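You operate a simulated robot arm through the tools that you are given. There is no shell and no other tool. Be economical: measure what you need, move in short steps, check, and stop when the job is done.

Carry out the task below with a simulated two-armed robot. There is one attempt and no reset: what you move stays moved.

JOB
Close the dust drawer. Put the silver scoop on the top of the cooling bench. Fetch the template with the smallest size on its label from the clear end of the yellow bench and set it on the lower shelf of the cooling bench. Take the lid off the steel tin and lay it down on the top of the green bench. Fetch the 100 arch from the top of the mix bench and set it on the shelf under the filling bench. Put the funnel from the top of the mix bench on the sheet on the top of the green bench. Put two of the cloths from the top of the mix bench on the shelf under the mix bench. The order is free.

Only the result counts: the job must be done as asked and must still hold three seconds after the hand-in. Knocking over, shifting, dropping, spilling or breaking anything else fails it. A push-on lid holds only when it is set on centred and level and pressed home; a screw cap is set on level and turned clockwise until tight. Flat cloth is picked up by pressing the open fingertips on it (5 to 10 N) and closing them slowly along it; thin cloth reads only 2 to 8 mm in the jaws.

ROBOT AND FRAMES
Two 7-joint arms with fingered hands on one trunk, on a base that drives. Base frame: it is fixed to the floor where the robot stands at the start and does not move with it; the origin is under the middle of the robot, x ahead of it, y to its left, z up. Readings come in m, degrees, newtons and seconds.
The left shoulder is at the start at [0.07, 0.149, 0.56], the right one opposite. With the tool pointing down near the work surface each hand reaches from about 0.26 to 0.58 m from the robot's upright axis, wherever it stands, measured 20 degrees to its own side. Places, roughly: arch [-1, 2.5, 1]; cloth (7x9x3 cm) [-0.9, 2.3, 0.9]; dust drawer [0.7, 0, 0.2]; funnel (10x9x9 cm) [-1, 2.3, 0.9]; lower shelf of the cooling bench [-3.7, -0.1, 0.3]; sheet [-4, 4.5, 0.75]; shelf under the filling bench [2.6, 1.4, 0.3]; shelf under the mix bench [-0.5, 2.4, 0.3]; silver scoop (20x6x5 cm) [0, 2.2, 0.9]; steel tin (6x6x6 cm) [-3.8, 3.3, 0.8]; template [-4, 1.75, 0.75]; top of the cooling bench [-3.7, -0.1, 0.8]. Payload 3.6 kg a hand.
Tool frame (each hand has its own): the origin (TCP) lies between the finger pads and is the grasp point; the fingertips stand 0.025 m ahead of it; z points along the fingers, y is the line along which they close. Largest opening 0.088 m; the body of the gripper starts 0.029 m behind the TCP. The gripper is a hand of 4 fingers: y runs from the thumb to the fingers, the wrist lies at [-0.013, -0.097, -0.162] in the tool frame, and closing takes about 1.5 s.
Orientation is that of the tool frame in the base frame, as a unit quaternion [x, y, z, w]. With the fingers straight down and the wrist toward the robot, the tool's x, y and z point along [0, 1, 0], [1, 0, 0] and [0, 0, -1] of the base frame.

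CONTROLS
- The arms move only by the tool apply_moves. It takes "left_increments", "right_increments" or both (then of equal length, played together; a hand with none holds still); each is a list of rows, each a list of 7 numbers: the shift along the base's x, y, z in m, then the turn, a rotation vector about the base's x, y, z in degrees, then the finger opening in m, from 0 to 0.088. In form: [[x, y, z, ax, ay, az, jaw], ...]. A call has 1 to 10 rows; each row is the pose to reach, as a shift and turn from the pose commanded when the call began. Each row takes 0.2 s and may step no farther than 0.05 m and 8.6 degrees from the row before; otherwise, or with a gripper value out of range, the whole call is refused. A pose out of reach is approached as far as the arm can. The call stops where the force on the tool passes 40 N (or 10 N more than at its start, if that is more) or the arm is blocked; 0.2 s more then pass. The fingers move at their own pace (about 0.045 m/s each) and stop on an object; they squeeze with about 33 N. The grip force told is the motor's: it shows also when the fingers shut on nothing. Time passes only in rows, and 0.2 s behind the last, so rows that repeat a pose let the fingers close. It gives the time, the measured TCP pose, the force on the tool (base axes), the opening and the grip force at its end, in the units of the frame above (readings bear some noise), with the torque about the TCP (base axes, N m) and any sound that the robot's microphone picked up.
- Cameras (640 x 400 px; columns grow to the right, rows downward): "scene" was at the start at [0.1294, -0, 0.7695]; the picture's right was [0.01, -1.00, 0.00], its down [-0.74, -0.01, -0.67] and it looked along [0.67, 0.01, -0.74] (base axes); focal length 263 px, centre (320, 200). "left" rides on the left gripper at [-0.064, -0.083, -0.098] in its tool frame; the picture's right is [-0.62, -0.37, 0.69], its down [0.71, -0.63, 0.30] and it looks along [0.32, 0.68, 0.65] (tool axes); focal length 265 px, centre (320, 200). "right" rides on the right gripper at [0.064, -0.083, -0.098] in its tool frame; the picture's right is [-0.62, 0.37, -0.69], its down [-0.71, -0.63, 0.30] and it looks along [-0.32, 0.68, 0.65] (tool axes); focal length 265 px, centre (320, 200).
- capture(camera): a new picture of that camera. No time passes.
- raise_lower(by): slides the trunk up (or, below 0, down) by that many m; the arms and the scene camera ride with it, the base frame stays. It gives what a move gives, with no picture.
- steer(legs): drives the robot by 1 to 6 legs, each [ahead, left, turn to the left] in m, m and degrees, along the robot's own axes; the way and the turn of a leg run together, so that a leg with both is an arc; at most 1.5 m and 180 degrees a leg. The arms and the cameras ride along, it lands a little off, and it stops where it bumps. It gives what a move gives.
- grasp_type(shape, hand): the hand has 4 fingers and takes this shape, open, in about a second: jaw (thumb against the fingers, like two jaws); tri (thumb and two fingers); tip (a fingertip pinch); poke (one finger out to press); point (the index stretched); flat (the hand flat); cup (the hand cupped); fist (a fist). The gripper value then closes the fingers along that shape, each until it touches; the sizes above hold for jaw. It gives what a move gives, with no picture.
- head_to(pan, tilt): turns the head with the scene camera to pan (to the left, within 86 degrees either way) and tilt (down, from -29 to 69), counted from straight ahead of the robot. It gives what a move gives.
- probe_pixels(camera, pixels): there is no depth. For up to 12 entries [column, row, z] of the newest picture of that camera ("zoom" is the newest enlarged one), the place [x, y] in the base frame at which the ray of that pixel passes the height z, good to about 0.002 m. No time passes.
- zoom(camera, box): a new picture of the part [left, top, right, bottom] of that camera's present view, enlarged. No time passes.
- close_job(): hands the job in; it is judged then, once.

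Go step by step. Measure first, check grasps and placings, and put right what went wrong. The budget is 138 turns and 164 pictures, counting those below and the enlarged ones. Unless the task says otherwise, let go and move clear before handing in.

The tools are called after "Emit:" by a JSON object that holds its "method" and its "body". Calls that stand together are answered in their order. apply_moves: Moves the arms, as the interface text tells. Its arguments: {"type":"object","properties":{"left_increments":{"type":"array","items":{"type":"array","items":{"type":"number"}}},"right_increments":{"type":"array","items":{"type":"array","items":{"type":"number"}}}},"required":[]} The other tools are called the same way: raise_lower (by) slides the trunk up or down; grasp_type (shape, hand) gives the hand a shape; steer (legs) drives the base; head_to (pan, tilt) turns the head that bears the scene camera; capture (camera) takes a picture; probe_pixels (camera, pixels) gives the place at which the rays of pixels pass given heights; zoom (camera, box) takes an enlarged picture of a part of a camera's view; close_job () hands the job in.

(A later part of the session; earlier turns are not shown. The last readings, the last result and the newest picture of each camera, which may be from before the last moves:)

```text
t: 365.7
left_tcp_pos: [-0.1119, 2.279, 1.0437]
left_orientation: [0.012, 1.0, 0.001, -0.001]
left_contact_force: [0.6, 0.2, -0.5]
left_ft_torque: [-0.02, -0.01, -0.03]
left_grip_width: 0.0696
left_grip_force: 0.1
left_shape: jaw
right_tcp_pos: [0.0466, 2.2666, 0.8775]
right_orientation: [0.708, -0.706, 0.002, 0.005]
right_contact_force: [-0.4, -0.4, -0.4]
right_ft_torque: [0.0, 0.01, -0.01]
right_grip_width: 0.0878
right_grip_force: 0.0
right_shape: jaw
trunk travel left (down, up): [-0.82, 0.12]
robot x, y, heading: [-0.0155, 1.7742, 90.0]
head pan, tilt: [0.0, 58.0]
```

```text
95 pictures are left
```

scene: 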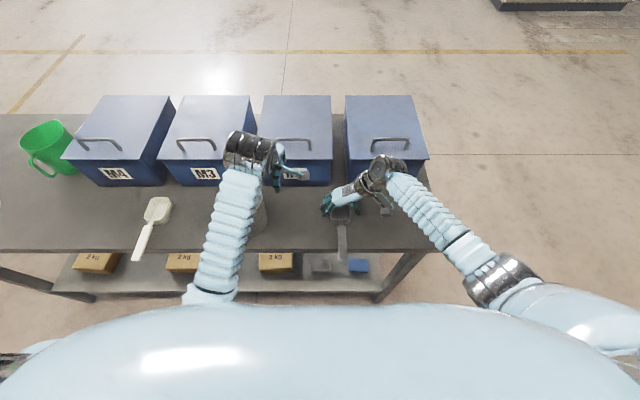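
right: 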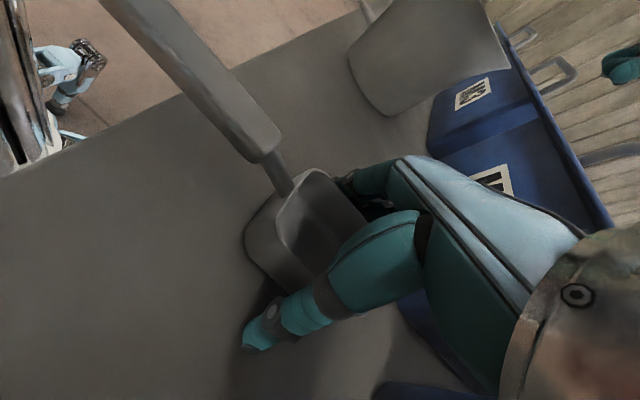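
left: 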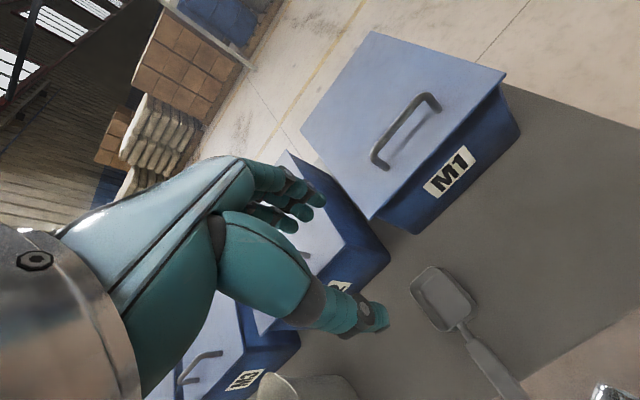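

Thumb and fingers straddle the bowl. Close and lift.

Emit:
{"method": "apply_moves", "body": {"right_increments": [[0, 0, 0, 0, 0, 0, 0.06], [0, 0, 0, 0, 0, 0, 0.03], [0, 0, 0, 0, 0, 0, 0.0], [0, 0, 0, 0, 0, 0, 0], [0, 0, 0, 0, 0, 0, 0], [0, 0, 0, 0, 0, 0, 0], [0, 0, 0.02, 0, 0, 0, 0], [0, 0, 0.06, 0, 0, 0, 0], [0, 0, 0.1, 0, 0, 0, 0], [0, 0, 0.14, 0, 0, 0, 0]]}}

Emit:
{"method": "raise_lower", "body": {"by": 0.12}}

Emit:
{"method": "capture", "body": {"camera": "right"}}

```text
t: 367.9
left_tcp_pos: [-0.1125, 2.2798, 1.0428]
left_orientation: [0.014, 1.0, 0.0, 0.0]
left_contact_force: [-0.9, 0.1, 0.8]
left_ft_torque: [-0.03, 0.02, -0.01]
left_grip_width: 0.0699
left_grip_force: 0.1
left_shape: jaw
right_tcp_pos: [0.0457, 2.2674, 1.0169]
right_orientation: [0.708, -0.707, 0.003, 0.004]
right_contact_force: [0.3, 1.0, -0.1]
right_ft_torque: [0.01, -0.01, 0.02]
right_grip_width: 0.0497
right_grip_force: 32.3
right_shape: jaw
trunk travel left (down, up): [-0.82, 0.12]
robot x, y, heading: [-0.0163, 1.7762, 89.9]
head pan, tilt: [0.0, 58.0]
```

```text
t: 369.4
left_tcp_pos: [-0.1109, 2.2798, 1.1616]
left_orientation: [0.013, 1.0, 0.0, 0.0]
left_contact_force: [1.1, 0.0, -0.9]
left_ft_torque: [0.01, -0.02, 0.03]
left_grip_width: 0.0697
left_grip_force: 0.0
left_shape: jaw
right_tcp_pos: [0.0466, 2.2684, 1.1352]
right_orientation: [0.709, -0.706, 0.002, 0.004]
right_contact_force: [-0.8, -1.1, -0.4]
right_ft_torque: [0.01, 0.0, 0.02]
right_grip_width: 0.0491
right_grip_force: 32.7
right_shape: jaw
trunk travel left (down, up): [-0.94, 0.0]
robot x, y, heading: [-0.0178, 1.7784, 90.1]
head pan, tilt: [0.0, 58.0]
```

```text
94 pictures are left
```

right: 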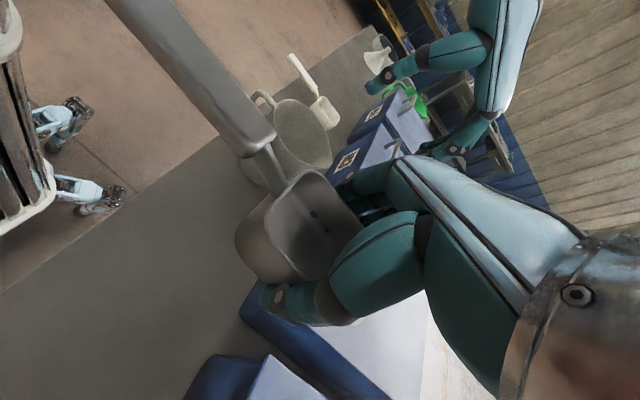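

The scoop is held (0.049 m). Now left along the bench to the funnel.

Emit:
{"method": "steer", "body": {"legs": [[0, 0.83, 0]]}}

Emit:
{"method": "capture", "body": {"camera": "scene"}}

Emit:
{"method": "capture", "body": {"camera": "left"}}

```text
t: 380.2
left_tcp_pos: [-0.9429, 2.2706, 1.1629]
left_orientation: [0.004, 1.0, -0.001, 0.001]
left_contact_force: [0.0, -0.3, -0.2]
left_ft_torque: [-0.02, 0.03, 0.01]
left_grip_width: 0.07
left_grip_force: 0.0
left_shape: jaw
right_tcp_pos: [-0.7836, 2.2625, 1.136]
right_orientation: [0.715, -0.699, 0.002, 0.004]
right_contact_force: [1.2, -0.3, -0.6]
right_ft_torque: [0.01, 0.02, 0.0]
right_grip_width: 0.0495
right_grip_force: 32.4
right_shape: jaw
trunk travel left (down, up): [-0.94, 0.0]
robot x, y, heading: [-0.8383, 1.7699, 90.9]
head pan, tilt: [0.0, 58.0]
```

```text
93 pictures are left
```

scene: 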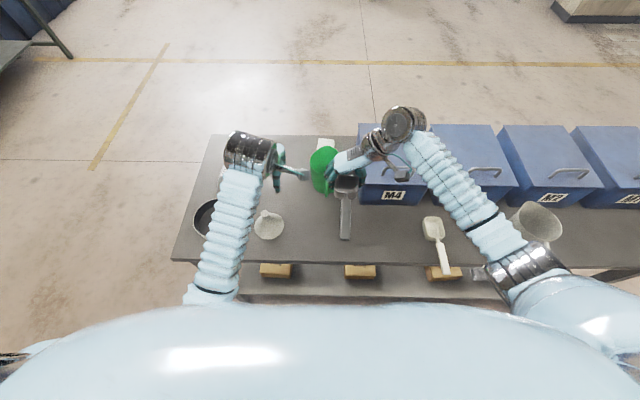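

```text
92 pictures are left
```

left: 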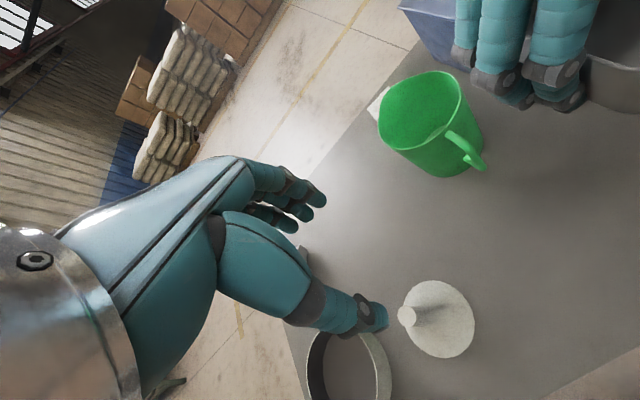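

I'll triangulate the funnel's spout tip and base.

Emit:
{"method": "zoom", "body": {"camera": "scene", "box": [235, 195, 305, 250]}}

Emit:
{"method": "probe_pixels", "body": {"camera": "left", "pixels": [[406, 316, 0.92], [406, 316, 0.935], [406, 316, 0.95], [399, 325, 0.845], [475, 315, 0.845], [440, 281, 0.845], [440, 358, 0.845], [436, 319, 0.845]]}}

Emit:
{"method": "probe_pixels", "body": {"camera": "scene", "pixels": [[267, 214, 0.92], [267, 214, 0.935], [267, 214, 0.95], [254, 226, 0.845], [285, 226, 0.845], [269, 239, 0.845]]}}

```text
7.27 times, centred on (270, 222) of scene
```

zoom: 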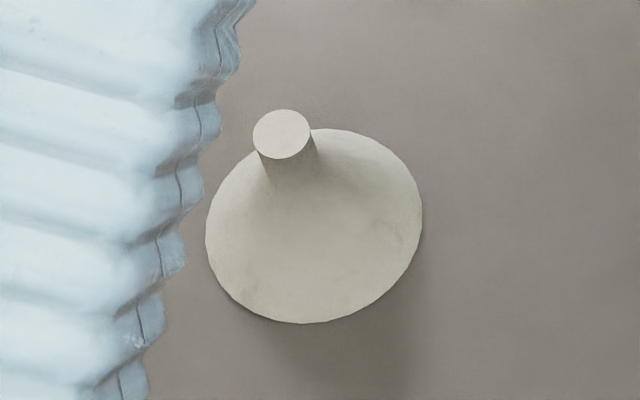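

```text
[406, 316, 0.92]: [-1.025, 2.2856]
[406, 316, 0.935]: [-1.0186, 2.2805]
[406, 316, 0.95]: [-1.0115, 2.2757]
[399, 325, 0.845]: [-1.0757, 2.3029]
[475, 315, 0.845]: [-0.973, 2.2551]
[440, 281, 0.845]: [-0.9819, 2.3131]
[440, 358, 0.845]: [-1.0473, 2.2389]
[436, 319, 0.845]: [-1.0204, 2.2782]
```

```text
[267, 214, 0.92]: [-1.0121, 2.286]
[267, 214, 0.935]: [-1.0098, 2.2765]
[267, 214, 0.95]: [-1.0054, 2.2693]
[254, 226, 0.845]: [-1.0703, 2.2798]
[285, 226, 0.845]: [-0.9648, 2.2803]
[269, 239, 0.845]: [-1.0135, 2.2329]
```

Funnel axis ≈(−1.018, 2.279), spout top z≈0.935. I'll move the left hand over and down to TCP z≈0.925.

Emit:
{"method": "apply_moves", "body": {"left_increments": [[-0.03, 0.004, -0.03, 0, 0, 0, 0.07], [-0.06, 0.008, -0.065, 0, 0, 0, 0.07], [-0.075, 0.008, -0.105, 0, 0, 0, 0.07], [-0.075, 0.008, -0.15, 0, 0, 0, 0.07], [-0.075, 0.008, -0.19, 0, 0, 0, 0.07], [-0.075, 0.008, -0.22, 0, 0, 0, 0.07], [-0.075, 0.008, -0.238, 0, 0, 0, 0.07], [-0.075, 0.008, -0.238, 0, 0, 0, 0.07]]}}

Emit:
{"method": "capture", "body": {"camera": "left"}}

```text
t: 382.0
left_tcp_pos: [-1.0179, 2.2776, 0.9248]
left_orientation: [0.004, 1.0, 0.002, 0.0]
left_contact_force: [1.0, 0.4, -0.5]
left_ft_torque: [-0.01, -0.02, 0.0]
left_grip_width: 0.0699
left_grip_force: 0.1
left_shape: jaw
right_tcp_pos: [-0.7848, 2.2624, 1.1345]
right_orientation: [0.715, -0.699, 0.003, 0.005]
right_contact_force: [0.3, 0.6, -1.1]
right_ft_torque: [0.0, 0.04, -0.01]
right_grip_width: 0.0495
right_grip_force: 32.8
right_shape: jaw
trunk travel left (down, up): [-0.94, 0.0]
robot x, y, heading: [-0.837, 1.7682, 91.3]
head pan, tilt: [0.0, 58.0]
```

```text
90 pictures are left
```

left: 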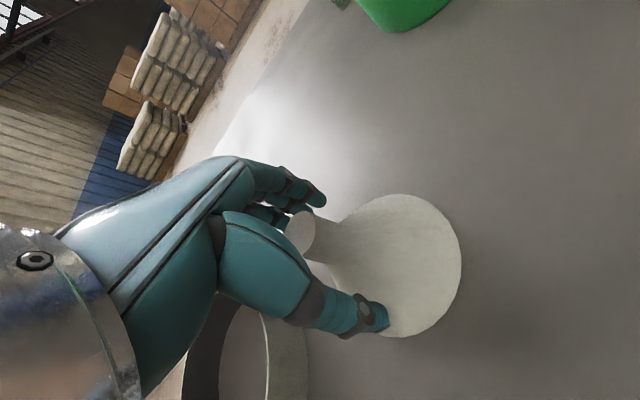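

The spout is between thumb and fingers (300,235). Closing and lifting.

Emit:
{"method": "apply_moves", "body": {"left_increments": [[0, 0, 0, 0, 0, 0, 0.04], [0, 0, 0, 0, 0, 0, 0.02], [0, 0, 0, 0, 0, 0, 0.0], [0, 0, 0, 0, 0, 0, 0], [0, 0, 0, 0, 0, 0, 0], [0, 0, 0, 0, 0, 0, 0], [0, 0, 0.04, 0, 0, 0, 0], [0, 0, 0.09, 0, 0, 0, 0], [0, 0, 0.14, 0, 0, 0, 0], [0, 0, 0.19, 0, 0, 0, 0]]}}

Emit:
{"method": "capture", "body": {"camera": "left"}}

```text
t: 384.2
left_tcp_pos: [-1.0185, 2.2764, 1.1149]
left_orientation: [0.004, 1.0, -0.001, 0.0]
left_contact_force: [-0.5, -0.8, 0.1]
left_ft_torque: [0.01, -0.01, 0.02]
left_grip_width: 0.0161
left_grip_force: 33.1
left_shape: jaw
right_tcp_pos: [-0.7838, 2.2629, 1.1357]
right_orientation: [0.714, -0.7, 0.002, 0.005]
right_contact_force: [-0.4, -0.6, -1.1]
right_ft_torque: [0.03, -0.01, -0.01]
right_grip_width: 0.0493
right_grip_force: 32.6
right_shape: jaw
trunk travel left (down, up): [-0.94, 0.0]
robot x, y, heading: [-0.8377, 1.7663, 91.0]
head pan, tilt: [0.0, 58.0]
```

```text
89 pictures are left
```

left: 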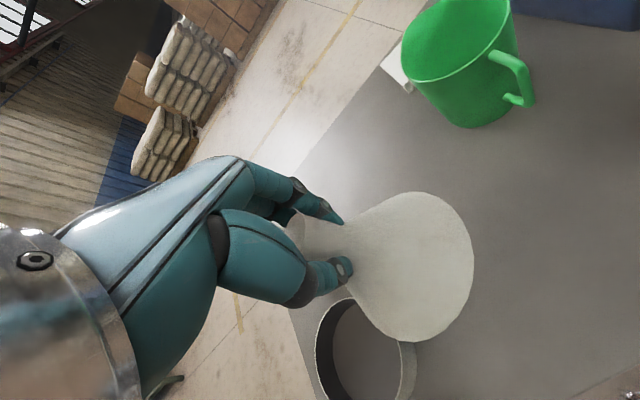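

Funnel held (0.016 m). I'll drive left beyond the bench end, turn toward the west, and survey.

Emit:
{"method": "steer", "body": {"legs": [[0, 0.95, 0], [0, 0, 60]]}}

Emit:
{"method": "head_to", "body": {"pan": 0, "tilt": 22}}

Emit:
{"method": "capture", "body": {"camera": "scene"}}

Emit:
{"method": "head_to", "body": {"pan": 65, "tilt": 22}}

Emit:
{"method": "capture", "body": {"camera": "scene"}}

```text
t: 403.6
left_tcp_pos: [-2.3335, 1.8368, 1.1148]
left_orientation: [-0.505, 0.863, 0.0, 0.0]
left_contact_force: [0.3, 0.1, 0.3]
left_ft_torque: [0.01, -0.02, -0.01]
left_grip_width: 0.0157
left_grip_force: 33.0
left_shape: jaw
right_tcp_pos: [-2.2056, 2.0347, 1.1351]
right_orientation: [0.971, -0.24, 0.004, 0.003]
right_contact_force: [-0.6, 0.5, 0.2]
right_ft_torque: [-0.01, 0.0, -0.03]
right_grip_width: 0.0491
right_grip_force: 33.2
right_shape: jaw
trunk travel left (down, up): [-0.94, 0.0]
robot x, y, heading: [-1.8018, 1.7445, 152.1]
head pan, tilt: [0.0, 58.0]
```

```text
t: 404.6
left_tcp_pos: [-2.3322, 1.8355, 1.1149]
left_orientation: [-0.504, 0.864, 0.001, 0.0]
left_contact_force: [0.0, -0.2, -0.4]
left_ft_torque: [0.01, 0.0, 0.02]
left_grip_width: 0.0157
left_grip_force: 32.9
left_shape: jaw
right_tcp_pos: [-2.207, 2.0334, 1.1362]
right_orientation: [0.971, -0.239, 0.005, 0.002]
right_contact_force: [0.5, -1.0, -0.5]
right_ft_torque: [-0.01, 0.05, 0.0]
right_grip_width: 0.0494
right_grip_force: 33.1
right_shape: jaw
trunk travel left (down, up): [-0.94, 0.0]
robot x, y, heading: [-1.8017, 1.7494, 152.2]
head pan, tilt: [0.0, 22.0]
```

```text
88 pictures are left
```

scene: 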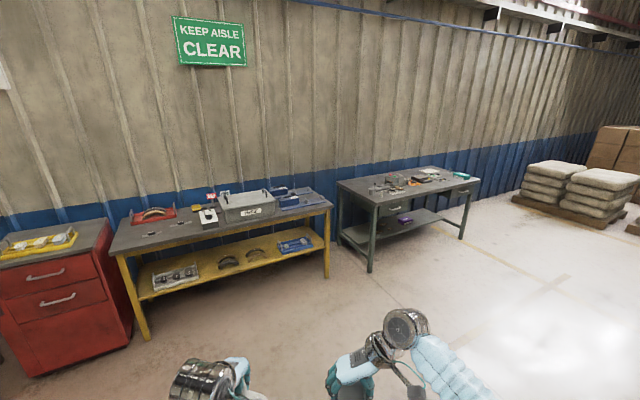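

```text
t: 406.0
left_tcp_pos: [-2.3318, 1.8363, 1.1143]
left_orientation: [-0.505, 0.863, 0.0, 0.0]
left_contact_force: [1.1, 0.0, -0.7]
left_ft_torque: [0.01, 0.01, -0.02]
left_grip_width: 0.0156
left_grip_force: 33.0
left_shape: jaw
right_tcp_pos: [-2.2069, 2.0318, 1.135]
right_orientation: [0.971, -0.239, 0.005, 0.002]
right_contact_force: [0.2, 0.1, -0.7]
right_ft_torque: [0.03, 0.04, 0.01]
right_grip_width: 0.0495
right_grip_force: 32.4
right_shape: jaw
trunk travel left (down, up): [-0.94, 0.0]
robot x, y, heading: [-1.799, 1.7487, 152.1]
head pan, tilt: [65.0, 22.0]
```

```text
87 pictures are left
```

scene: 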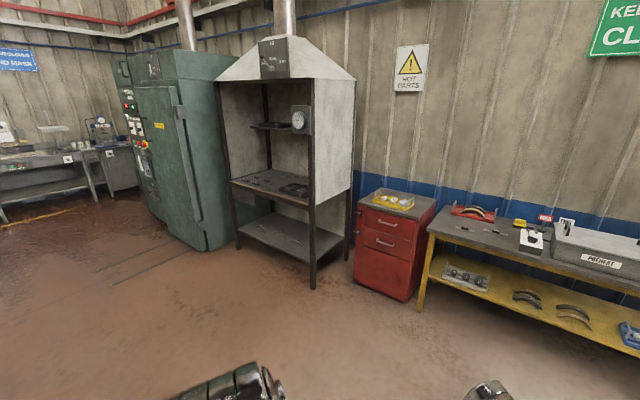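

The west wall shows: hooded cooling bench, red cabinet, yellow bench, then the green bench. I'll face west and drive to the green bench first.

Emit:
{"method": "steer", "body": {"legs": [[0, 0, 28], [0, -1.4, 0], [0, -1.2, 0], [0.6, 0, 0]]}}

Emit:
{"method": "head_to", "body": {"pan": 0, "tilt": 35}}

Emit:
{"method": "capture", "body": {"camera": "scene"}}

```text
t: 449.8
left_tcp_pos: [-2.9067, 4.1809, 1.1131]
left_orientation: [-0.69, 0.724, 0.001, -0.001]
left_contact_force: [0.2, 0.0, -0.3]
left_ft_torque: [-0.01, 0.0, -0.05]
left_grip_width: 0.0154
left_grip_force: 33.2
left_shape: jaw
right_tcp_pos: [-2.8829, 4.4138, 1.1364]
right_orientation: [1.0, -0.009, 0.004, 0.001]
right_contact_force: [0.3, 0.2, 0.0]
right_ft_torque: [-0.02, 0.01, -0.01]
right_grip_width: 0.0496
right_grip_force: 32.8
right_shape: jaw
trunk travel left (down, up): [-0.94, 0.0]
robot x, y, heading: [-2.3951, 4.3399, 179.2]
head pan, tilt: [65.0, 22.0]
```

```text
t: 451.2
left_tcp_pos: [-2.9065, 4.182, 1.1141]
left_orientation: [-0.691, 0.723, -0.001, -0.001]
left_contact_force: [0.1, 1.3, -0.8]
left_ft_torque: [-0.01, -0.02, 0.01]
left_grip_width: 0.0151
left_grip_force: 33.0
left_shape: jaw
right_tcp_pos: [-2.8829, 4.4144, 1.1375]
right_orientation: [1.0, -0.009, 0.004, 0.001]
right_contact_force: [0.9, 0.6, -0.9]
right_ft_torque: [-0.01, 0.03, -0.01]
right_grip_width: 0.0492
right_grip_force: 32.5
right_shape: jaw
trunk travel left (down, up): [-0.94, 0.0]
robot x, y, heading: [-2.3917, 4.3423, 179.0]
head pan, tilt: [0.0, 35.0]
```

```text
86 pictures are left
```

scene: 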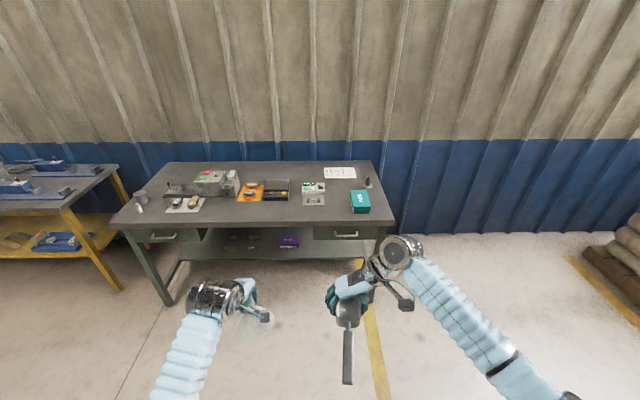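

The green bench is ahead; a white sheet lies at (340,172). Zooming for detail and probing.

Emit:
{"method": "zoom", "body": {"camera": "scene", "box": [230, 140, 400, 240]}}

Emit:
{"method": "zoom", "body": {"camera": "scene", "box": [100, 140, 260, 240]}}

Emit:
{"method": "probe_pixels", "body": {"camera": "scene", "pixels": [[326, 167, 0.75], [355, 167, 0.75], [325, 178, 0.75], [356, 178, 0.75], [385, 223, 0.75], [110, 226, 0.75], [160, 162, 0.75], [313, 205, 0.75], [168, 303, 0], [361, 205, 0.75], [370, 185, 0.75], [302, 183, 0.75]]}}

```text
3.76 times, centred on (315, 190) of scene
```

zoom: 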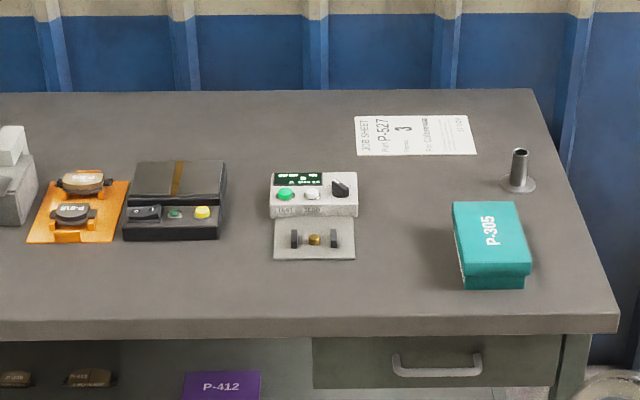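

```text
4.00 times, centred on (180, 190) of scene
```

zoom: 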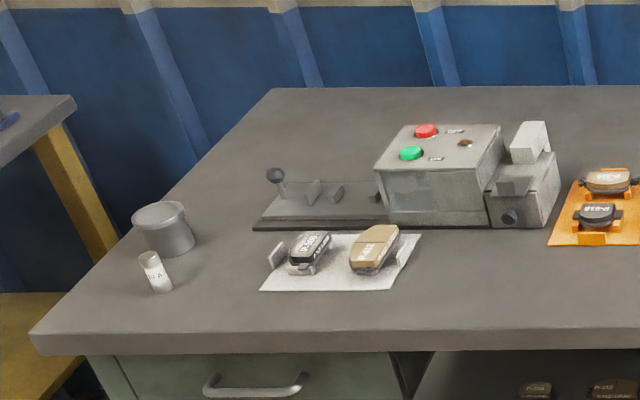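

```text
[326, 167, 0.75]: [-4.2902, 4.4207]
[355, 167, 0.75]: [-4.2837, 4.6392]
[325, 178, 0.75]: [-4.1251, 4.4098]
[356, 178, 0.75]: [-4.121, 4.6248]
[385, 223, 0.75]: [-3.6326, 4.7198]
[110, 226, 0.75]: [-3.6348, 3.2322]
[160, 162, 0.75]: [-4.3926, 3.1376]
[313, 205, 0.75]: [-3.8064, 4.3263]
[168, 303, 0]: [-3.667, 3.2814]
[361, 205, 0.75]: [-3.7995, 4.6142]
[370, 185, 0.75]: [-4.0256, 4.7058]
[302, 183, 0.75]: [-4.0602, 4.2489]
```

The steel tin stands at the left end of the green bench (141,199) and the sheet lies far back near (−4.2, 4.52), best reached from the bench's right end with a free hand. So I'll first deliver the scoop to the cooling bench, stopping by the yellow bench to read the templates.

Emit:
{"method": "steer", "body": {"legs": [[0, 1.3, 0], [0, 1.25, 0], [0.1, 0, 1]]}}

Emit:
{"method": "capture", "body": {"camera": "scene"}}

Emit:
{"method": "zoom", "body": {"camera": "scene", "box": [160, 100, 400, 250]}}

```text
t: 485.1
left_tcp_pos: [-3.1041, 1.6505, 1.1146]
left_orientation: [-0.685, 0.728, 0.0, -0.001]
left_contact_force: [0.6, -0.6, -1.3]
left_ft_torque: [0.0, 0.01, 0.01]
left_grip_width: 0.0152
left_grip_force: 33.2
left_shape: jaw
right_tcp_pos: [-3.0777, 1.8828, 1.1356]
right_orientation: [1.0, -0.016, 0.004, 0.002]
right_contact_force: [-0.5, 0.7, -0.5]
right_ft_torque: [-0.02, 0.05, 0.01]
right_grip_width: 0.0496
right_grip_force: 33.1
right_shape: jaw
trunk travel left (down, up): [-0.94, 0.0]
robot x, y, heading: [-2.5887, 1.806, 177.9]
head pan, tilt: [0.0, 35.0]
```

```text
83 pictures are left
```

scene: 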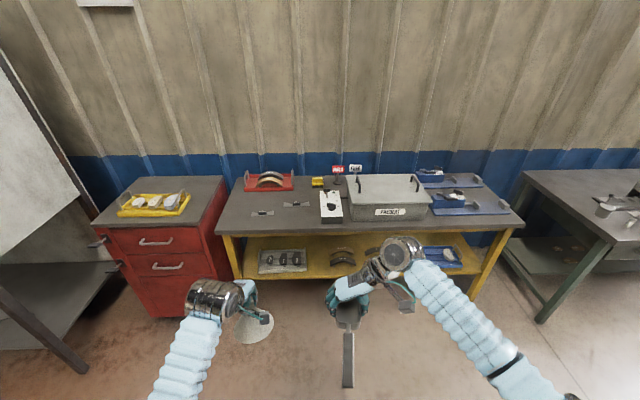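

```text
2.67 times, centred on (280, 175) of scene
```

zoom: 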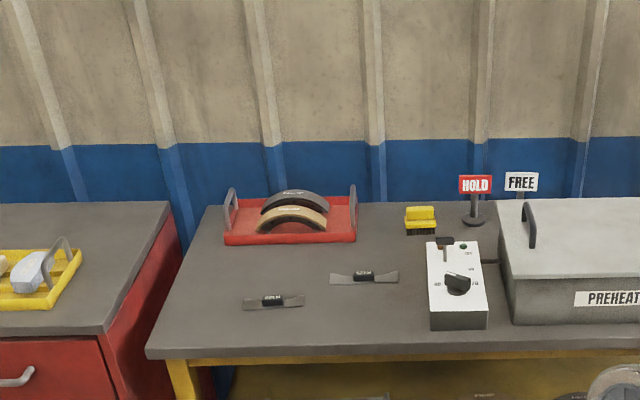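

Two flat templates lie at (262,213) and (297,204). Zooming hard on their labels and probing.

Emit:
{"method": "zoom", "body": {"camera": "scene", "box": [245, 192, 315, 224]}}

Emit:
{"method": "probe_pixels", "body": {"camera": "scene", "pixels": [[250, 215, 0.75], [273, 213, 0.75], [284, 205, 0.75], [309, 204, 0.75], [217, 230, 0.75], [240, 180, 0.75], [525, 222, 0.75], [326, 222, 0.75], [212, 315, 0]]}}

Emit:
{"method": "head_to", "body": {"pan": 50, "tilt": 35}}

Emit:
{"method": "capture", "body": {"camera": "scene"}}

```text
9.14 times, centred on (280, 208) of scene
```

zoom: 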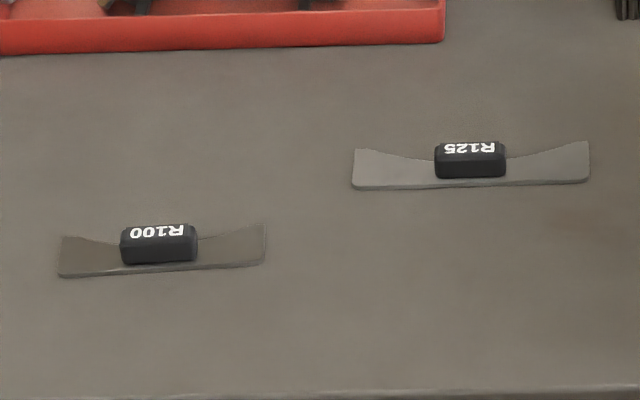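

```text
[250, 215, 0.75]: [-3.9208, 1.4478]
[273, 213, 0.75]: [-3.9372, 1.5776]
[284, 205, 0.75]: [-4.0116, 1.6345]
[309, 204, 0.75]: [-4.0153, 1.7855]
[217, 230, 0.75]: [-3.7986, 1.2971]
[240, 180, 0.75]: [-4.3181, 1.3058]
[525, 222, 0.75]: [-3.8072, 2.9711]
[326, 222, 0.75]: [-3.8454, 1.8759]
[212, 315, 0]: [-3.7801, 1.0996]
```

```text
t: 486.2
left_tcp_pos: [-3.1045, 1.65, 1.115]
left_orientation: [-0.685, 0.728, 0.0, 0.0]
left_contact_force: [-0.4, -0.9, -0.6]
left_ft_torque: [0.03, 0.0, 0.0]
left_grip_width: 0.015
left_grip_force: 32.5
left_shape: jaw
right_tcp_pos: [-3.0786, 1.8826, 1.1357]
right_orientation: [1.0, -0.017, 0.006, 0.001]
right_contact_force: [-0.1, -1.0, -0.8]
right_ft_torque: [-0.03, 0.02, -0.01]
right_grip_width: 0.0493
right_grip_force: 33.4
right_shape: jaw
trunk travel left (down, up): [-0.94, 0.0]
robot x, y, heading: [-2.5947, 1.8002, 178.2]
head pan, tilt: [50.0, 35.0]
```

```text
80 pictures are left
```

scene: 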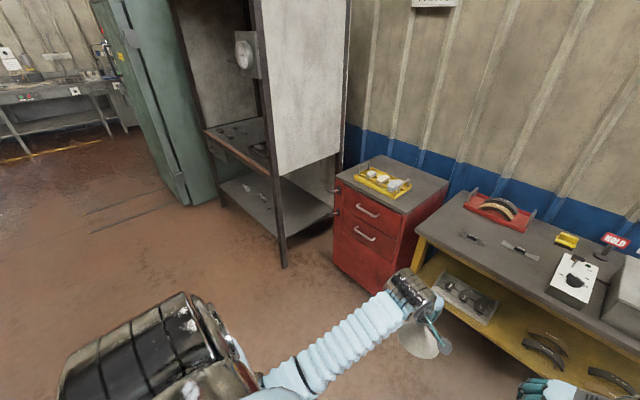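

The R100 template is the smaller, at ≈(−3.93, 1.51). Now on to the cooling bench to set down the scoop.

Emit:
{"method": "steer", "body": {"legs": [[0, 1.2, 2], [0, 0.7, 0]]}}

Emit:
{"method": "head_to", "body": {"pan": 0, "tilt": 35}}

Emit:
{"method": "capture", "body": {"camera": "scene"}}

```text
t: 510.6
left_tcp_pos: [-3.1014, -0.2692, 1.1151]
left_orientation: [-0.702, 0.712, 0.0, 0.0]
left_contact_force: [-0.7, -0.3, -0.9]
left_ft_torque: [-0.01, 0.0, 0.02]
left_grip_width: 0.0146
left_grip_force: 32.9
left_shape: jaw
right_tcp_pos: [-3.0859, -0.0349, 1.1355]
right_orientation: [1.0, 0.007, 0.005, 0.0]
right_contact_force: [-0.2, 0.8, -1.1]
right_ft_torque: [0.02, -0.01, -0.02]
right_grip_width: 0.0494
right_grip_force: 33.0
right_shape: jaw
trunk travel left (down, up): [-0.94, 0.0]
robot x, y, heading: [-2.5987, -0.0914, -179.2]
head pan, tilt: [50.0, 35.0]
```

```text
t: 511.8
left_tcp_pos: [-3.1037, -0.2675, 1.1144]
left_orientation: [-0.702, 0.713, -0.001, 0.0]
left_contact_force: [-0.1, 0.4, -0.8]
left_ft_torque: [0.0, 0.03, 0.03]
left_grip_width: 0.0148
left_grip_force: 32.6
left_shape: jaw
right_tcp_pos: [-3.0857, -0.0338, 1.1346]
right_orientation: [1.0, 0.008, 0.005, 0.001]
right_contact_force: [-0.5, -0.9, 0.0]
right_ft_torque: [0.0, 0.0, -0.02]
right_grip_width: 0.0494
right_grip_force: 32.9
right_shape: jaw
trunk travel left (down, up): [-0.94, 0.0]
robot x, y, heading: [-2.5989, -0.0908, -179.3]
head pan, tilt: [0.0, 35.0]
```

```text
79 pictures are left
```

scene: 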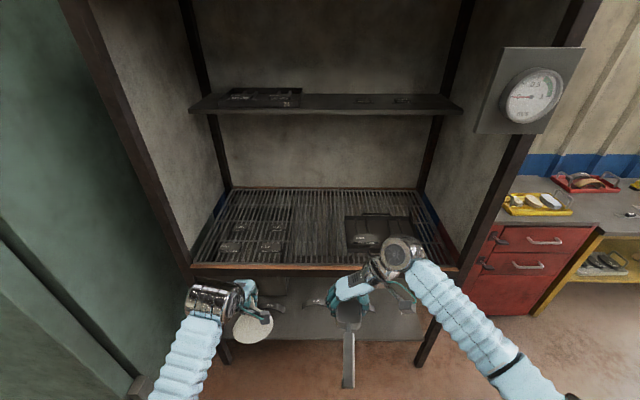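

The cooling bench's grated top carries parts at left (250,235) and a dark tray at (378,232); the middle looks free. Zooming and probing.

Emit:
{"method": "zoom", "body": {"camera": "scene", "box": [180, 160, 480, 350]}}

Emit:
{"method": "probe_pixels", "body": {"camera": "scene", "pixels": [[192, 265, 0.8], [457, 270, 0.8], [232, 188, 0.8], [420, 190, 0.8], [345, 217, 0.8], [348, 255, 0.8], [292, 210, 0.8], [290, 255, 0.8], [225, 363, 0], [418, 363, 0], [320, 113, 1.2], [195, 108, 1.2]]}}

Emit:
{"method": "capture", "body": {"camera": "left"}}

```text
2.11 times, centred on (330, 255) of scene
```

zoom: 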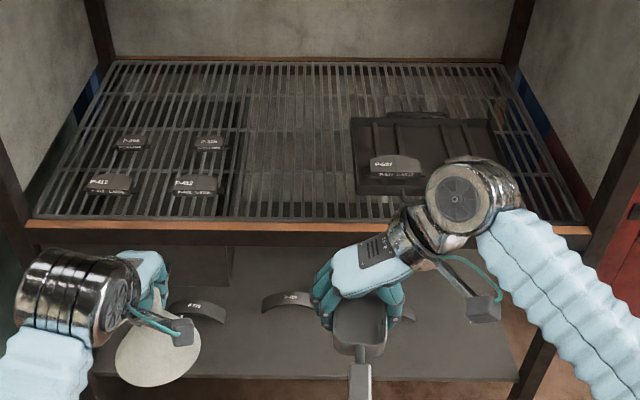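

```text
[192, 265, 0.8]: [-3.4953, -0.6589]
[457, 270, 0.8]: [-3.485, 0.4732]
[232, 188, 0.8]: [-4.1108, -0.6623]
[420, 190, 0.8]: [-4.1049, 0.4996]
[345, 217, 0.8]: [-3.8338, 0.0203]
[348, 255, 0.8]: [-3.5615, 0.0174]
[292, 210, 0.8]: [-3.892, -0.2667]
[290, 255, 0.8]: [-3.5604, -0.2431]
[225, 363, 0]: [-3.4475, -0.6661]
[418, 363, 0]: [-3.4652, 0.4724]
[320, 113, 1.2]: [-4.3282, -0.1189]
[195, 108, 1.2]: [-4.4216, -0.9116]
```

```text
77 pictures are left
```

left: 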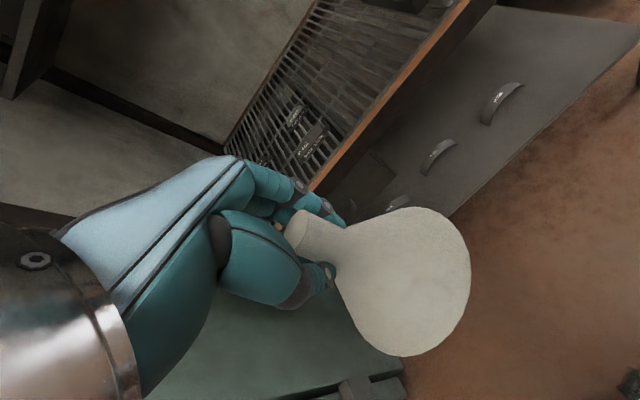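

There is a free strip on the grate, y −0.24…0.02, front lip x≈−3.47, z≈0.81. I'll lower the trunk 0.2, keep the funnel hand high, and drive up.

Emit:
{"method": "probe_pixels", "body": {"camera": "scene", "pixels": [[475, 133, 1.2], [475, 133, 1.3], [505, 47, 1.4], [505, 47, 1.5], [320, 113, 1.1], [320, 96, 1.1]]}}

Emit:
{"method": "raise_lower", "body": {"by": -0.2}}

Emit:
{"method": "apply_moves", "body": {"left_increments": [[0, 0, 0.05, 0, 0, 0, 0], [0, 0, 0.1, 0, 0, 0, 0], [0, 0, 0.15, 0, 0, 0, 0], [0, 0, 0.18, 0, 0, 0, 0]]}}

Emit:
{"method": "steer", "body": {"legs": [[0.42, 0, 0]]}}

Emit:
{"method": "capture", "body": {"camera": "scene"}}

```text
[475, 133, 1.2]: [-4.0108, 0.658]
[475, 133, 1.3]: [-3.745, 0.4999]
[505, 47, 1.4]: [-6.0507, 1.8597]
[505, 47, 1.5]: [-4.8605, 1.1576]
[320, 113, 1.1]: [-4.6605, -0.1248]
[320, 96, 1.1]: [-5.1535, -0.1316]
```

```text
t: 513.9
left_tcp_pos: [-3.1022, -0.2677, 0.9147]
left_orientation: [-0.703, 0.711, 0.0, 0.0]
left_contact_force: [1.3, -0.8, -1.3]
left_ft_torque: [0.01, 0.01, 0.01]
left_grip_width: 0.0146
left_grip_force: 32.7
left_shape: jaw
right_tcp_pos: [-3.0865, -0.0335, 0.934]
right_orientation: [1.0, 0.008, 0.005, 0.0]
right_contact_force: [-0.5, 1.4, -0.9]
right_ft_torque: [0.0, 0.01, 0.0]
right_grip_width: 0.0492
right_grip_force: 32.8
right_shape: jaw
trunk travel left (down, up): [-0.74, 0.2]
robot x, y, heading: [-2.5977, -0.0928, -178.8]
head pan, tilt: [0.0, 35.0]
```

```text
t: 514.9
left_tcp_pos: [-3.1052, -0.2666, 1.0949]
left_orientation: [-0.703, 0.712, 0.0, 0.001]
left_contact_force: [-0.9, -0.2, -0.1]
left_ft_torque: [-0.01, -0.03, 0.01]
left_grip_width: 0.0147
left_grip_force: 33.0
left_shape: jaw
right_tcp_pos: [-3.0874, -0.0341, 0.9353]
right_orientation: [1.0, 0.008, 0.005, 0.002]
right_contact_force: [-1.1, 0.2, -0.4]
right_ft_torque: [-0.01, -0.02, -0.03]
right_grip_width: 0.0491
right_grip_force: 33.4
right_shape: jaw
trunk travel left (down, up): [-0.74, 0.2]
robot x, y, heading: [-2.6013, -0.092, -178.9]
head pan, tilt: [0.0, 35.0]
```

```text
t: 520.9
left_tcp_pos: [-3.5369, -0.2739, 1.0942]
left_orientation: [-0.701, 0.713, 0.0, 0.001]
left_contact_force: [-0.2, -0.4, -0.4]
left_ft_torque: [0.06, 0.0, 0.0]
left_grip_width: 0.0146
left_grip_force: 32.5
left_shape: jaw
right_tcp_pos: [-3.5175, -0.0402, 0.9355]
right_orientation: [1.0, 0.006, 0.006, 0.0]
right_contact_force: [0.3, 0.2, -1.7]
right_ft_torque: [0.01, 0.01, 0.02]
right_grip_width: 0.0493
right_grip_force: 33.1
right_shape: jaw
trunk travel left (down, up): [-0.74, 0.2]
robot x, y, heading: [-3.0318, -0.0959, -179.5]
head pan, tilt: [0.0, 35.0]
```

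```text
76 pictures are left
```

scene: 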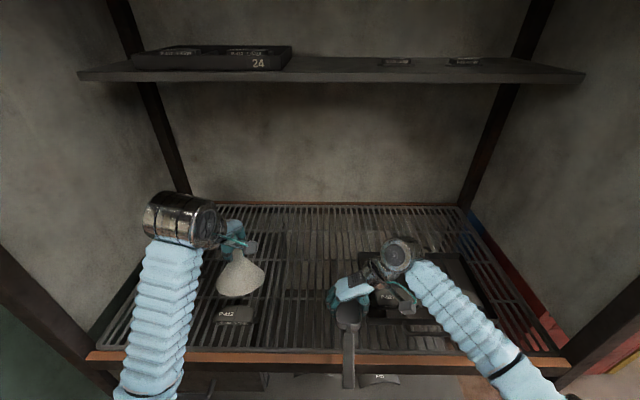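

I'll check the free strip coordinates once more from here.

Emit:
{"method": "probe_pixels", "body": {"camera": "scene", "pixels": [[255, 318, 0.81], [262, 300, 0.81], [350, 330, 0.81], [355, 270, 0.81], [340, 352, 0.81], [300, 352, 0.81], [300, 363, 0.81], [300, 205, 0.81], [225, 305, 0.83]]}}

Emit:
{"method": "zoom", "body": {"camera": "scene", "box": [180, 200, 480, 390]}}

Emit:
{"method": "capture", "body": {"camera": "right"}}

```text
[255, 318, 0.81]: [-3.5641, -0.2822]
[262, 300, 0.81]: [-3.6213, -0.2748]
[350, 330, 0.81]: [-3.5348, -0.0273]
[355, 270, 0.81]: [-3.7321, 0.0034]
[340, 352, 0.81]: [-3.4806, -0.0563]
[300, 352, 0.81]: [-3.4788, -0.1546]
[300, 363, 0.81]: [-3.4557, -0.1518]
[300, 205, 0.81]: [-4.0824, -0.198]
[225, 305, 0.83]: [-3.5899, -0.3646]
```

```text
2.11 times, centred on (330, 295) of scene
```

zoom: 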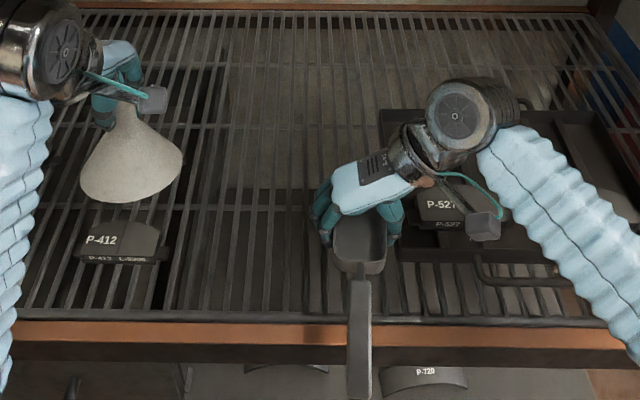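

```text
74 pictures are left
```

right: 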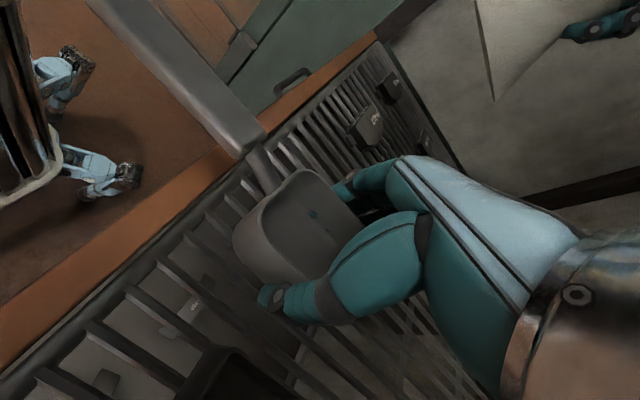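

The strip between P-412 (y<−0.28) and the tray (y>0) is clear. I'll edge forward, move the scoop to (−3.655, −0.14), and lower.

Emit:
{"method": "steer", "body": {"legs": [[0.06, 0, 0]]}}

Emit:
{"method": "apply_moves", "body": {"right_increments": [[-0.03, -0.04, 0, 0, 0, 0, 0], [-0.06, -0.075, 0, 0, 0, 0, 0], [-0.08, -0.1, 0, 0, 0, 0, 0], [-0.08, -0.1, -0.03, 0, 0, 0, 0], [-0.08, -0.1, -0.06, 0, 0, 0, 0], [-0.08, -0.1, -0.075, 0, 0, 0, 0]]}}

Emit:
{"method": "capture", "body": {"camera": "scene"}}

Emit:
{"method": "capture", "body": {"camera": "right"}}

```text
t: 522.4
left_tcp_pos: [-3.5918, -0.2745, 1.0974]
left_orientation: [-0.702, 0.712, 0.002, -0.002]
left_contact_force: [0.2, -0.5, -0.5]
left_ft_torque: [-0.06, 0.03, -0.01]
left_grip_width: 0.0149
left_grip_force: 32.7
left_shape: jaw
right_tcp_pos: [-3.5741, -0.041, 0.9367]
right_orientation: [1.0, 0.007, 0.005, 0.001]
right_contact_force: [0.2, 0.4, 0.1]
right_ft_torque: [0.05, 0.04, -0.02]
right_grip_width: 0.0492
right_grip_force: 33.1
right_shape: jaw
trunk travel left (down, up): [-0.74, 0.2]
robot x, y, heading: [-3.0917, -0.1028, -179.2]
head pan, tilt: [0.0, 35.0]
```

```text
t: 523.9
left_tcp_pos: [-3.5932, -0.2735, 1.0956]
left_orientation: [-0.702, 0.712, 0.0, 0.0]
left_contact_force: [-0.9, 0.5, -0.7]
left_ft_torque: [0.0, -0.02, 0.06]
left_grip_width: 0.0144
left_grip_force: 32.8
left_shape: jaw
right_tcp_pos: [-3.6629, -0.1466, 0.8759]
right_orientation: [1.0, 0.008, -0.007, 0.009]
right_contact_force: [5.0, 6.9, 32.6]
right_ft_torque: [1.28, -0.34, -0.03]
right_grip_width: 0.0473
right_grip_force: 33.2
right_shape: jaw
trunk travel left (down, up): [-0.74, 0.2]
robot x, y, heading: [-3.0902, -0.1021, -179.2]
head pan, tilt: [0.0, 35.0]
stopped in row 6 (right hand): the force on the tool passed its limit at 43 N (the readings are from after the stop); the commanded pose is now the measured one
```

```text
73 pictures are left
```

scene: 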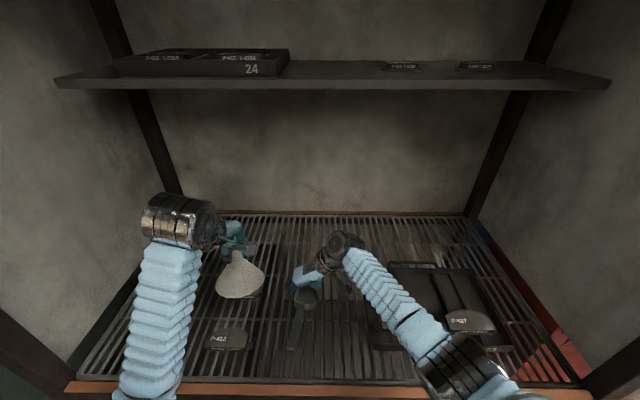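

```text
72 pictures are left
```

right: 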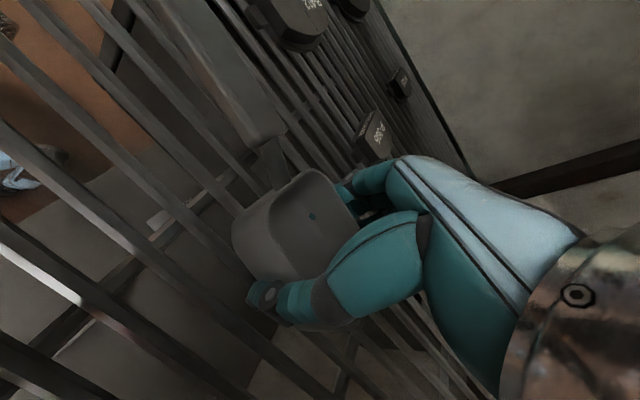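

Contact at z 0.876, matching a grate at ≈0.845: the scoop is resting. I'll ease up 3 mm, open, lift off and check.

Emit:
{"method": "apply_moves", "body": {"right_increments": [[0, 0, 0.003, 0, 0, 0, 0.0], [0, 0, 0.003, 0, 0, 0, 0.055], [0, 0, 0.003, 0, 0, 0, 0.065], [0, 0, 0.003, 0, 0, 0, 0.075], [0, 0, 0.003, 0, 0, 0, 0.085], [0, 0, 0.003, 0, 0, 0, 0.085], [0, 0, 0.03, 0, 0, 0, 0.085], [0, 0, 0.07, 0, 0, 0, 0.085], [0, 0, 0.11, 0, 0, 0, 0.085], [0, 0, 0.13, 0, 0, 0, 0.085]]}}

Emit:
{"method": "capture", "body": {"camera": "right"}}

Emit:
{"method": "steer", "body": {"legs": [[-0.4, 0, 0]]}}

Emit:
{"method": "capture", "body": {"camera": "scene"}}

```text
t: 526.1
left_tcp_pos: [-3.5953, -0.2734, 1.0956]
left_orientation: [-0.702, 0.712, -0.001, 0.001]
left_contact_force: [-0.3, 0.4, 0.8]
left_ft_torque: [0.0, 0.0, -0.01]
left_grip_width: 0.0146
left_grip_force: 32.8
left_shape: jaw
right_tcp_pos: [-3.66, -0.144, 0.9997]
right_orientation: [1.0, 0.007, -0.004, 0.007]
right_contact_force: [-0.2, -1.4, 0.6]
right_ft_torque: [0.0, 0.02, 0.0]
right_grip_width: 0.085
right_grip_force: 0.0
right_shape: jaw
trunk travel left (down, up): [-0.74, 0.2]
robot x, y, heading: [-3.0902, -0.1022, -179.1]
head pan, tilt: [0.0, 35.0]
```

```text
71 pictures are left
```

right: 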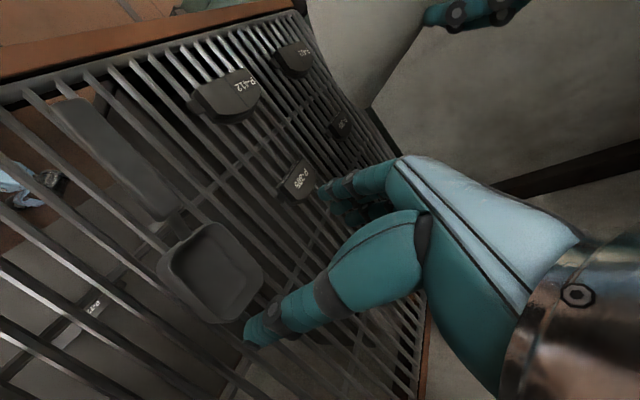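

```text
t: 531.8
left_tcp_pos: [-3.1877, -0.267, 1.0948]
left_orientation: [-0.702, 0.713, 0.0, 0.0]
left_contact_force: [-1.2, -0.6, -0.6]
left_ft_torque: [0.02, 0.0, 0.01]
left_grip_width: 0.0145
left_grip_force: 32.8
left_shape: jaw
right_tcp_pos: [-3.2527, -0.1391, 0.9994]
right_orientation: [1.0, 0.007, -0.003, 0.007]
right_contact_force: [0.2, 0.4, -0.2]
right_ft_torque: [-0.01, -0.01, 0.0]
right_grip_width: 0.0847
right_grip_force: 0.1
right_shape: jaw
trunk travel left (down, up): [-0.74, 0.2]
robot x, y, heading: [-2.6861, -0.0944, -179.2]
head pan, tilt: [0.0, 35.0]
```

```text
70 pictures are left
```

scene: 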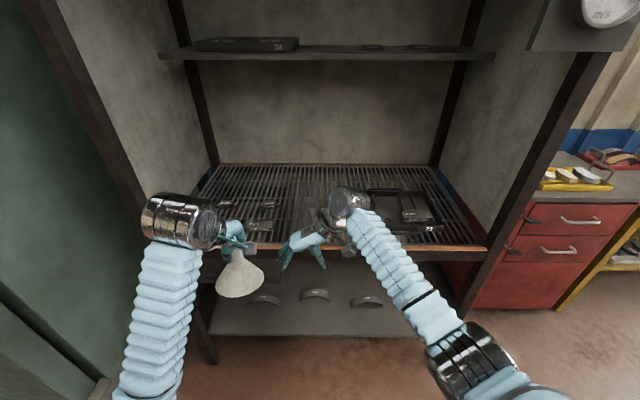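

The scoop rests on the grate and nothing else moved. Now the template: turn the right hand to point forward and drive to the yellow bench's left end.

Emit:
{"method": "apply_moves", "body": {"right_increments": [[0, 0, 0, 0, 0, -8.5, 0.085], [0, 0, 0, 0, 0, -17, 0.085], [0, 0, 0, 0, 0, -25.5, 0.085], [0, 0.01, 0, 0, 0, -34, 0.085], [0, 0.02, 0, 0, 0, -42.5, 0.085], [0, 0.03, 0, 0, 0, -51, 0.085], [0.01, 0.04, 0, 0, 0, -59.5, 0.085], [0.02, 0.05, 0, 0, 0, -68, 0.085], [0.03, 0.06, 0, 0, 0, -76.5, 0.085], [0.04, 0.07, 0, 0, 0, -85, 0.085]]}}

Emit:
{"method": "steer", "body": {"legs": [[0, -1.46, 0], [0.55, 0, -1]]}}

Emit:
{"method": "head_to", "body": {"pan": 0, "tilt": 50}}

Emit:
{"method": "capture", "body": {"camera": "scene"}}

Emit:
{"method": "capture", "body": {"camera": "right"}}

```text
t: 534.0
left_tcp_pos: [-3.1863, -0.267, 1.095]
left_orientation: [-0.703, 0.712, 0.001, -0.001]
left_contact_force: [0.3, 0.2, -0.4]
left_ft_torque: [0.0, 0.04, 0.01]
left_grip_width: 0.0145
left_grip_force: 32.7
left_shape: jaw
right_tcp_pos: [-3.2115, -0.0685, 0.9994]
right_orientation: [0.741, -0.672, -0.007, 0.003]
right_contact_force: [0.3, 0.9, 0.5]
right_ft_torque: [-0.02, -0.02, -0.01]
right_grip_width: 0.0847
right_grip_force: 0.1
right_shape: jaw
trunk travel left (down, up): [-0.74, 0.2]
robot x, y, heading: [-2.6847, -0.0933, -179.3]
head pan, tilt: [0.0, 35.0]
```

```text
t: 560.1
left_tcp_pos: [-3.7655, 1.2251, 1.0931]
left_orientation: [-0.693, 0.721, 0.0, 0.0]
left_contact_force: [0.4, 0.3, -0.6]
left_ft_torque: [-0.01, 0.0, 0.02]
left_grip_width: 0.0141
left_grip_force: 33.2
left_shape: jaw
right_tcp_pos: [-3.7831, 1.4241, 0.9986]
right_orientation: [0.733, -0.68, -0.007, 0.001]
right_contact_force: [0.6, 0.5, -0.3]
right_ft_torque: [0.0, 0.01, 0.04]
right_grip_width: 0.085
right_grip_force: 0.0
right_shape: jaw
trunk travel left (down, up): [-0.74, 0.2]
robot x, y, heading: [-3.2556, 1.3863, 179.5]
head pan, tilt: [0.0, 35.0]
```

```text
t: 560.8
left_tcp_pos: [-3.7626, 1.2247, 1.0952]
left_orientation: [-0.693, 0.721, 0.001, -0.001]
left_contact_force: [0.9, 0.4, -1.1]
left_ft_torque: [0.04, 0.0, 0.0]
left_grip_width: 0.0139
left_grip_force: 32.8
left_shape: jaw
right_tcp_pos: [-3.7819, 1.4236, 1.0003]
right_orientation: [0.733, -0.68, -0.008, 0.002]
right_contact_force: [-0.1, -0.3, 0.4]
right_ft_torque: [0.01, 0.02, -0.01]
right_grip_width: 0.0851
right_grip_force: 0.0
right_shape: jaw
trunk travel left (down, up): [-0.74, 0.2]
robot x, y, heading: [-3.2577, 1.3884, 179.4]
head pan, tilt: [0.0, 50.0]
```

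```text
69 pictures are left
```

scene: 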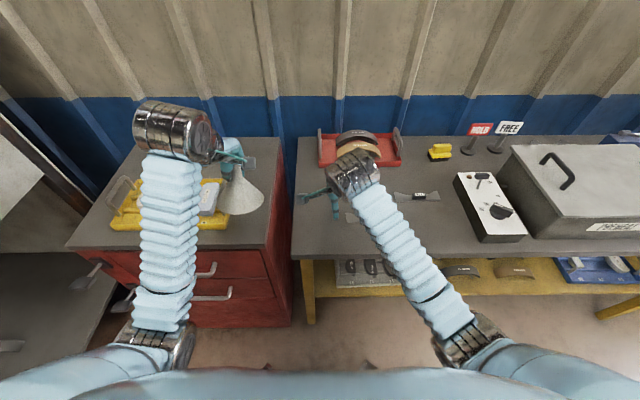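

```text
68 pictures are left
```

right: 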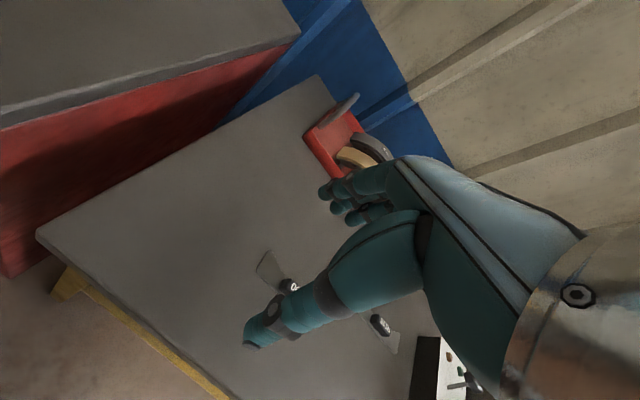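

The R100 block shows at (290,286) in the right view. I'll probe it there and shift the right hand left for a clear scene view.

Emit:
{"method": "probe_pixels", "body": {"camera": "right", "pixels": [[289, 285, 0.75], [289, 285, 0.77], [289, 285, 0.79], [262, 268, 0.75]]}}

Emit:
{"method": "apply_moves", "body": {"right_increments": [[0, 0.04, 0.01, 0, 0, -4, 0.085], [0, 0.08, 0.02, 0, 0, -4, 0.085], [0.03, 0.1, 0.02, 0, 0, -4, 0.085], [0.05, 0.1, 0.02, 0, 0, -4, 0.085]]}}

Emit:
{"method": "zoom", "body": {"camera": "scene", "box": [300, 160, 460, 250]}}

Emit:
{"method": "zoom", "body": {"camera": "right", "box": [160, 150, 360, 290]}}

```text
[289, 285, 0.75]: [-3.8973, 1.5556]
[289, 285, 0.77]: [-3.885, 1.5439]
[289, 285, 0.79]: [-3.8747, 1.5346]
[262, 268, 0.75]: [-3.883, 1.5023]
```

```text
t: 561.8
left_tcp_pos: [-3.7617, 1.2239, 1.0953]
left_orientation: [-0.693, 0.721, 0.0, 0.0]
left_contact_force: [-0.5, -0.3, -1.1]
left_ft_torque: [0.02, 0.01, -0.01]
left_grip_width: 0.0136
left_grip_force: 32.6
left_shape: jaw
right_tcp_pos: [-3.7294, 1.5248, 1.0209]
right_orientation: [0.709, -0.706, -0.008, 0.002]
right_contact_force: [-0.7, 0.0, 0.0]
right_ft_torque: [-0.02, 0.01, -0.01]
right_grip_width: 0.0847
right_grip_force: 0.2
right_shape: jaw
trunk travel left (down, up): [-0.74, 0.2]
robot x, y, heading: [-3.2552, 1.3899, 179.5]
head pan, tilt: [0.0, 50.0]
```

```text
4.00 times, centred on (380, 205) of scene
```

zoom: 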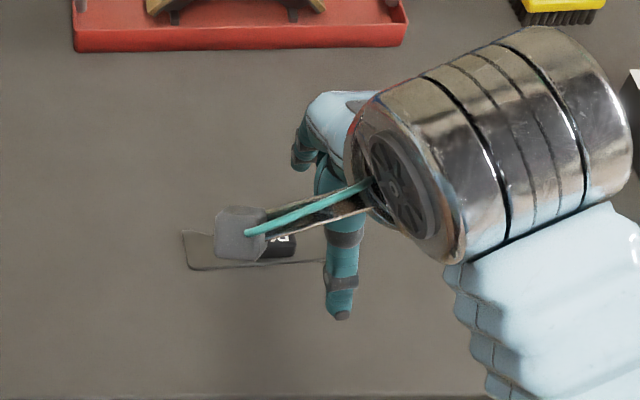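

```text
2.86 times, centred on (260, 220) of right
```

zoom: 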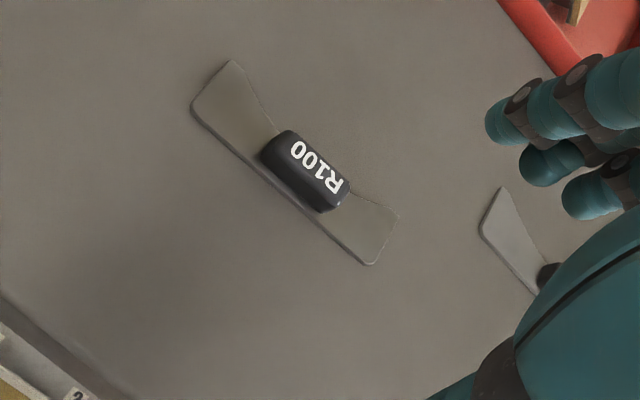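

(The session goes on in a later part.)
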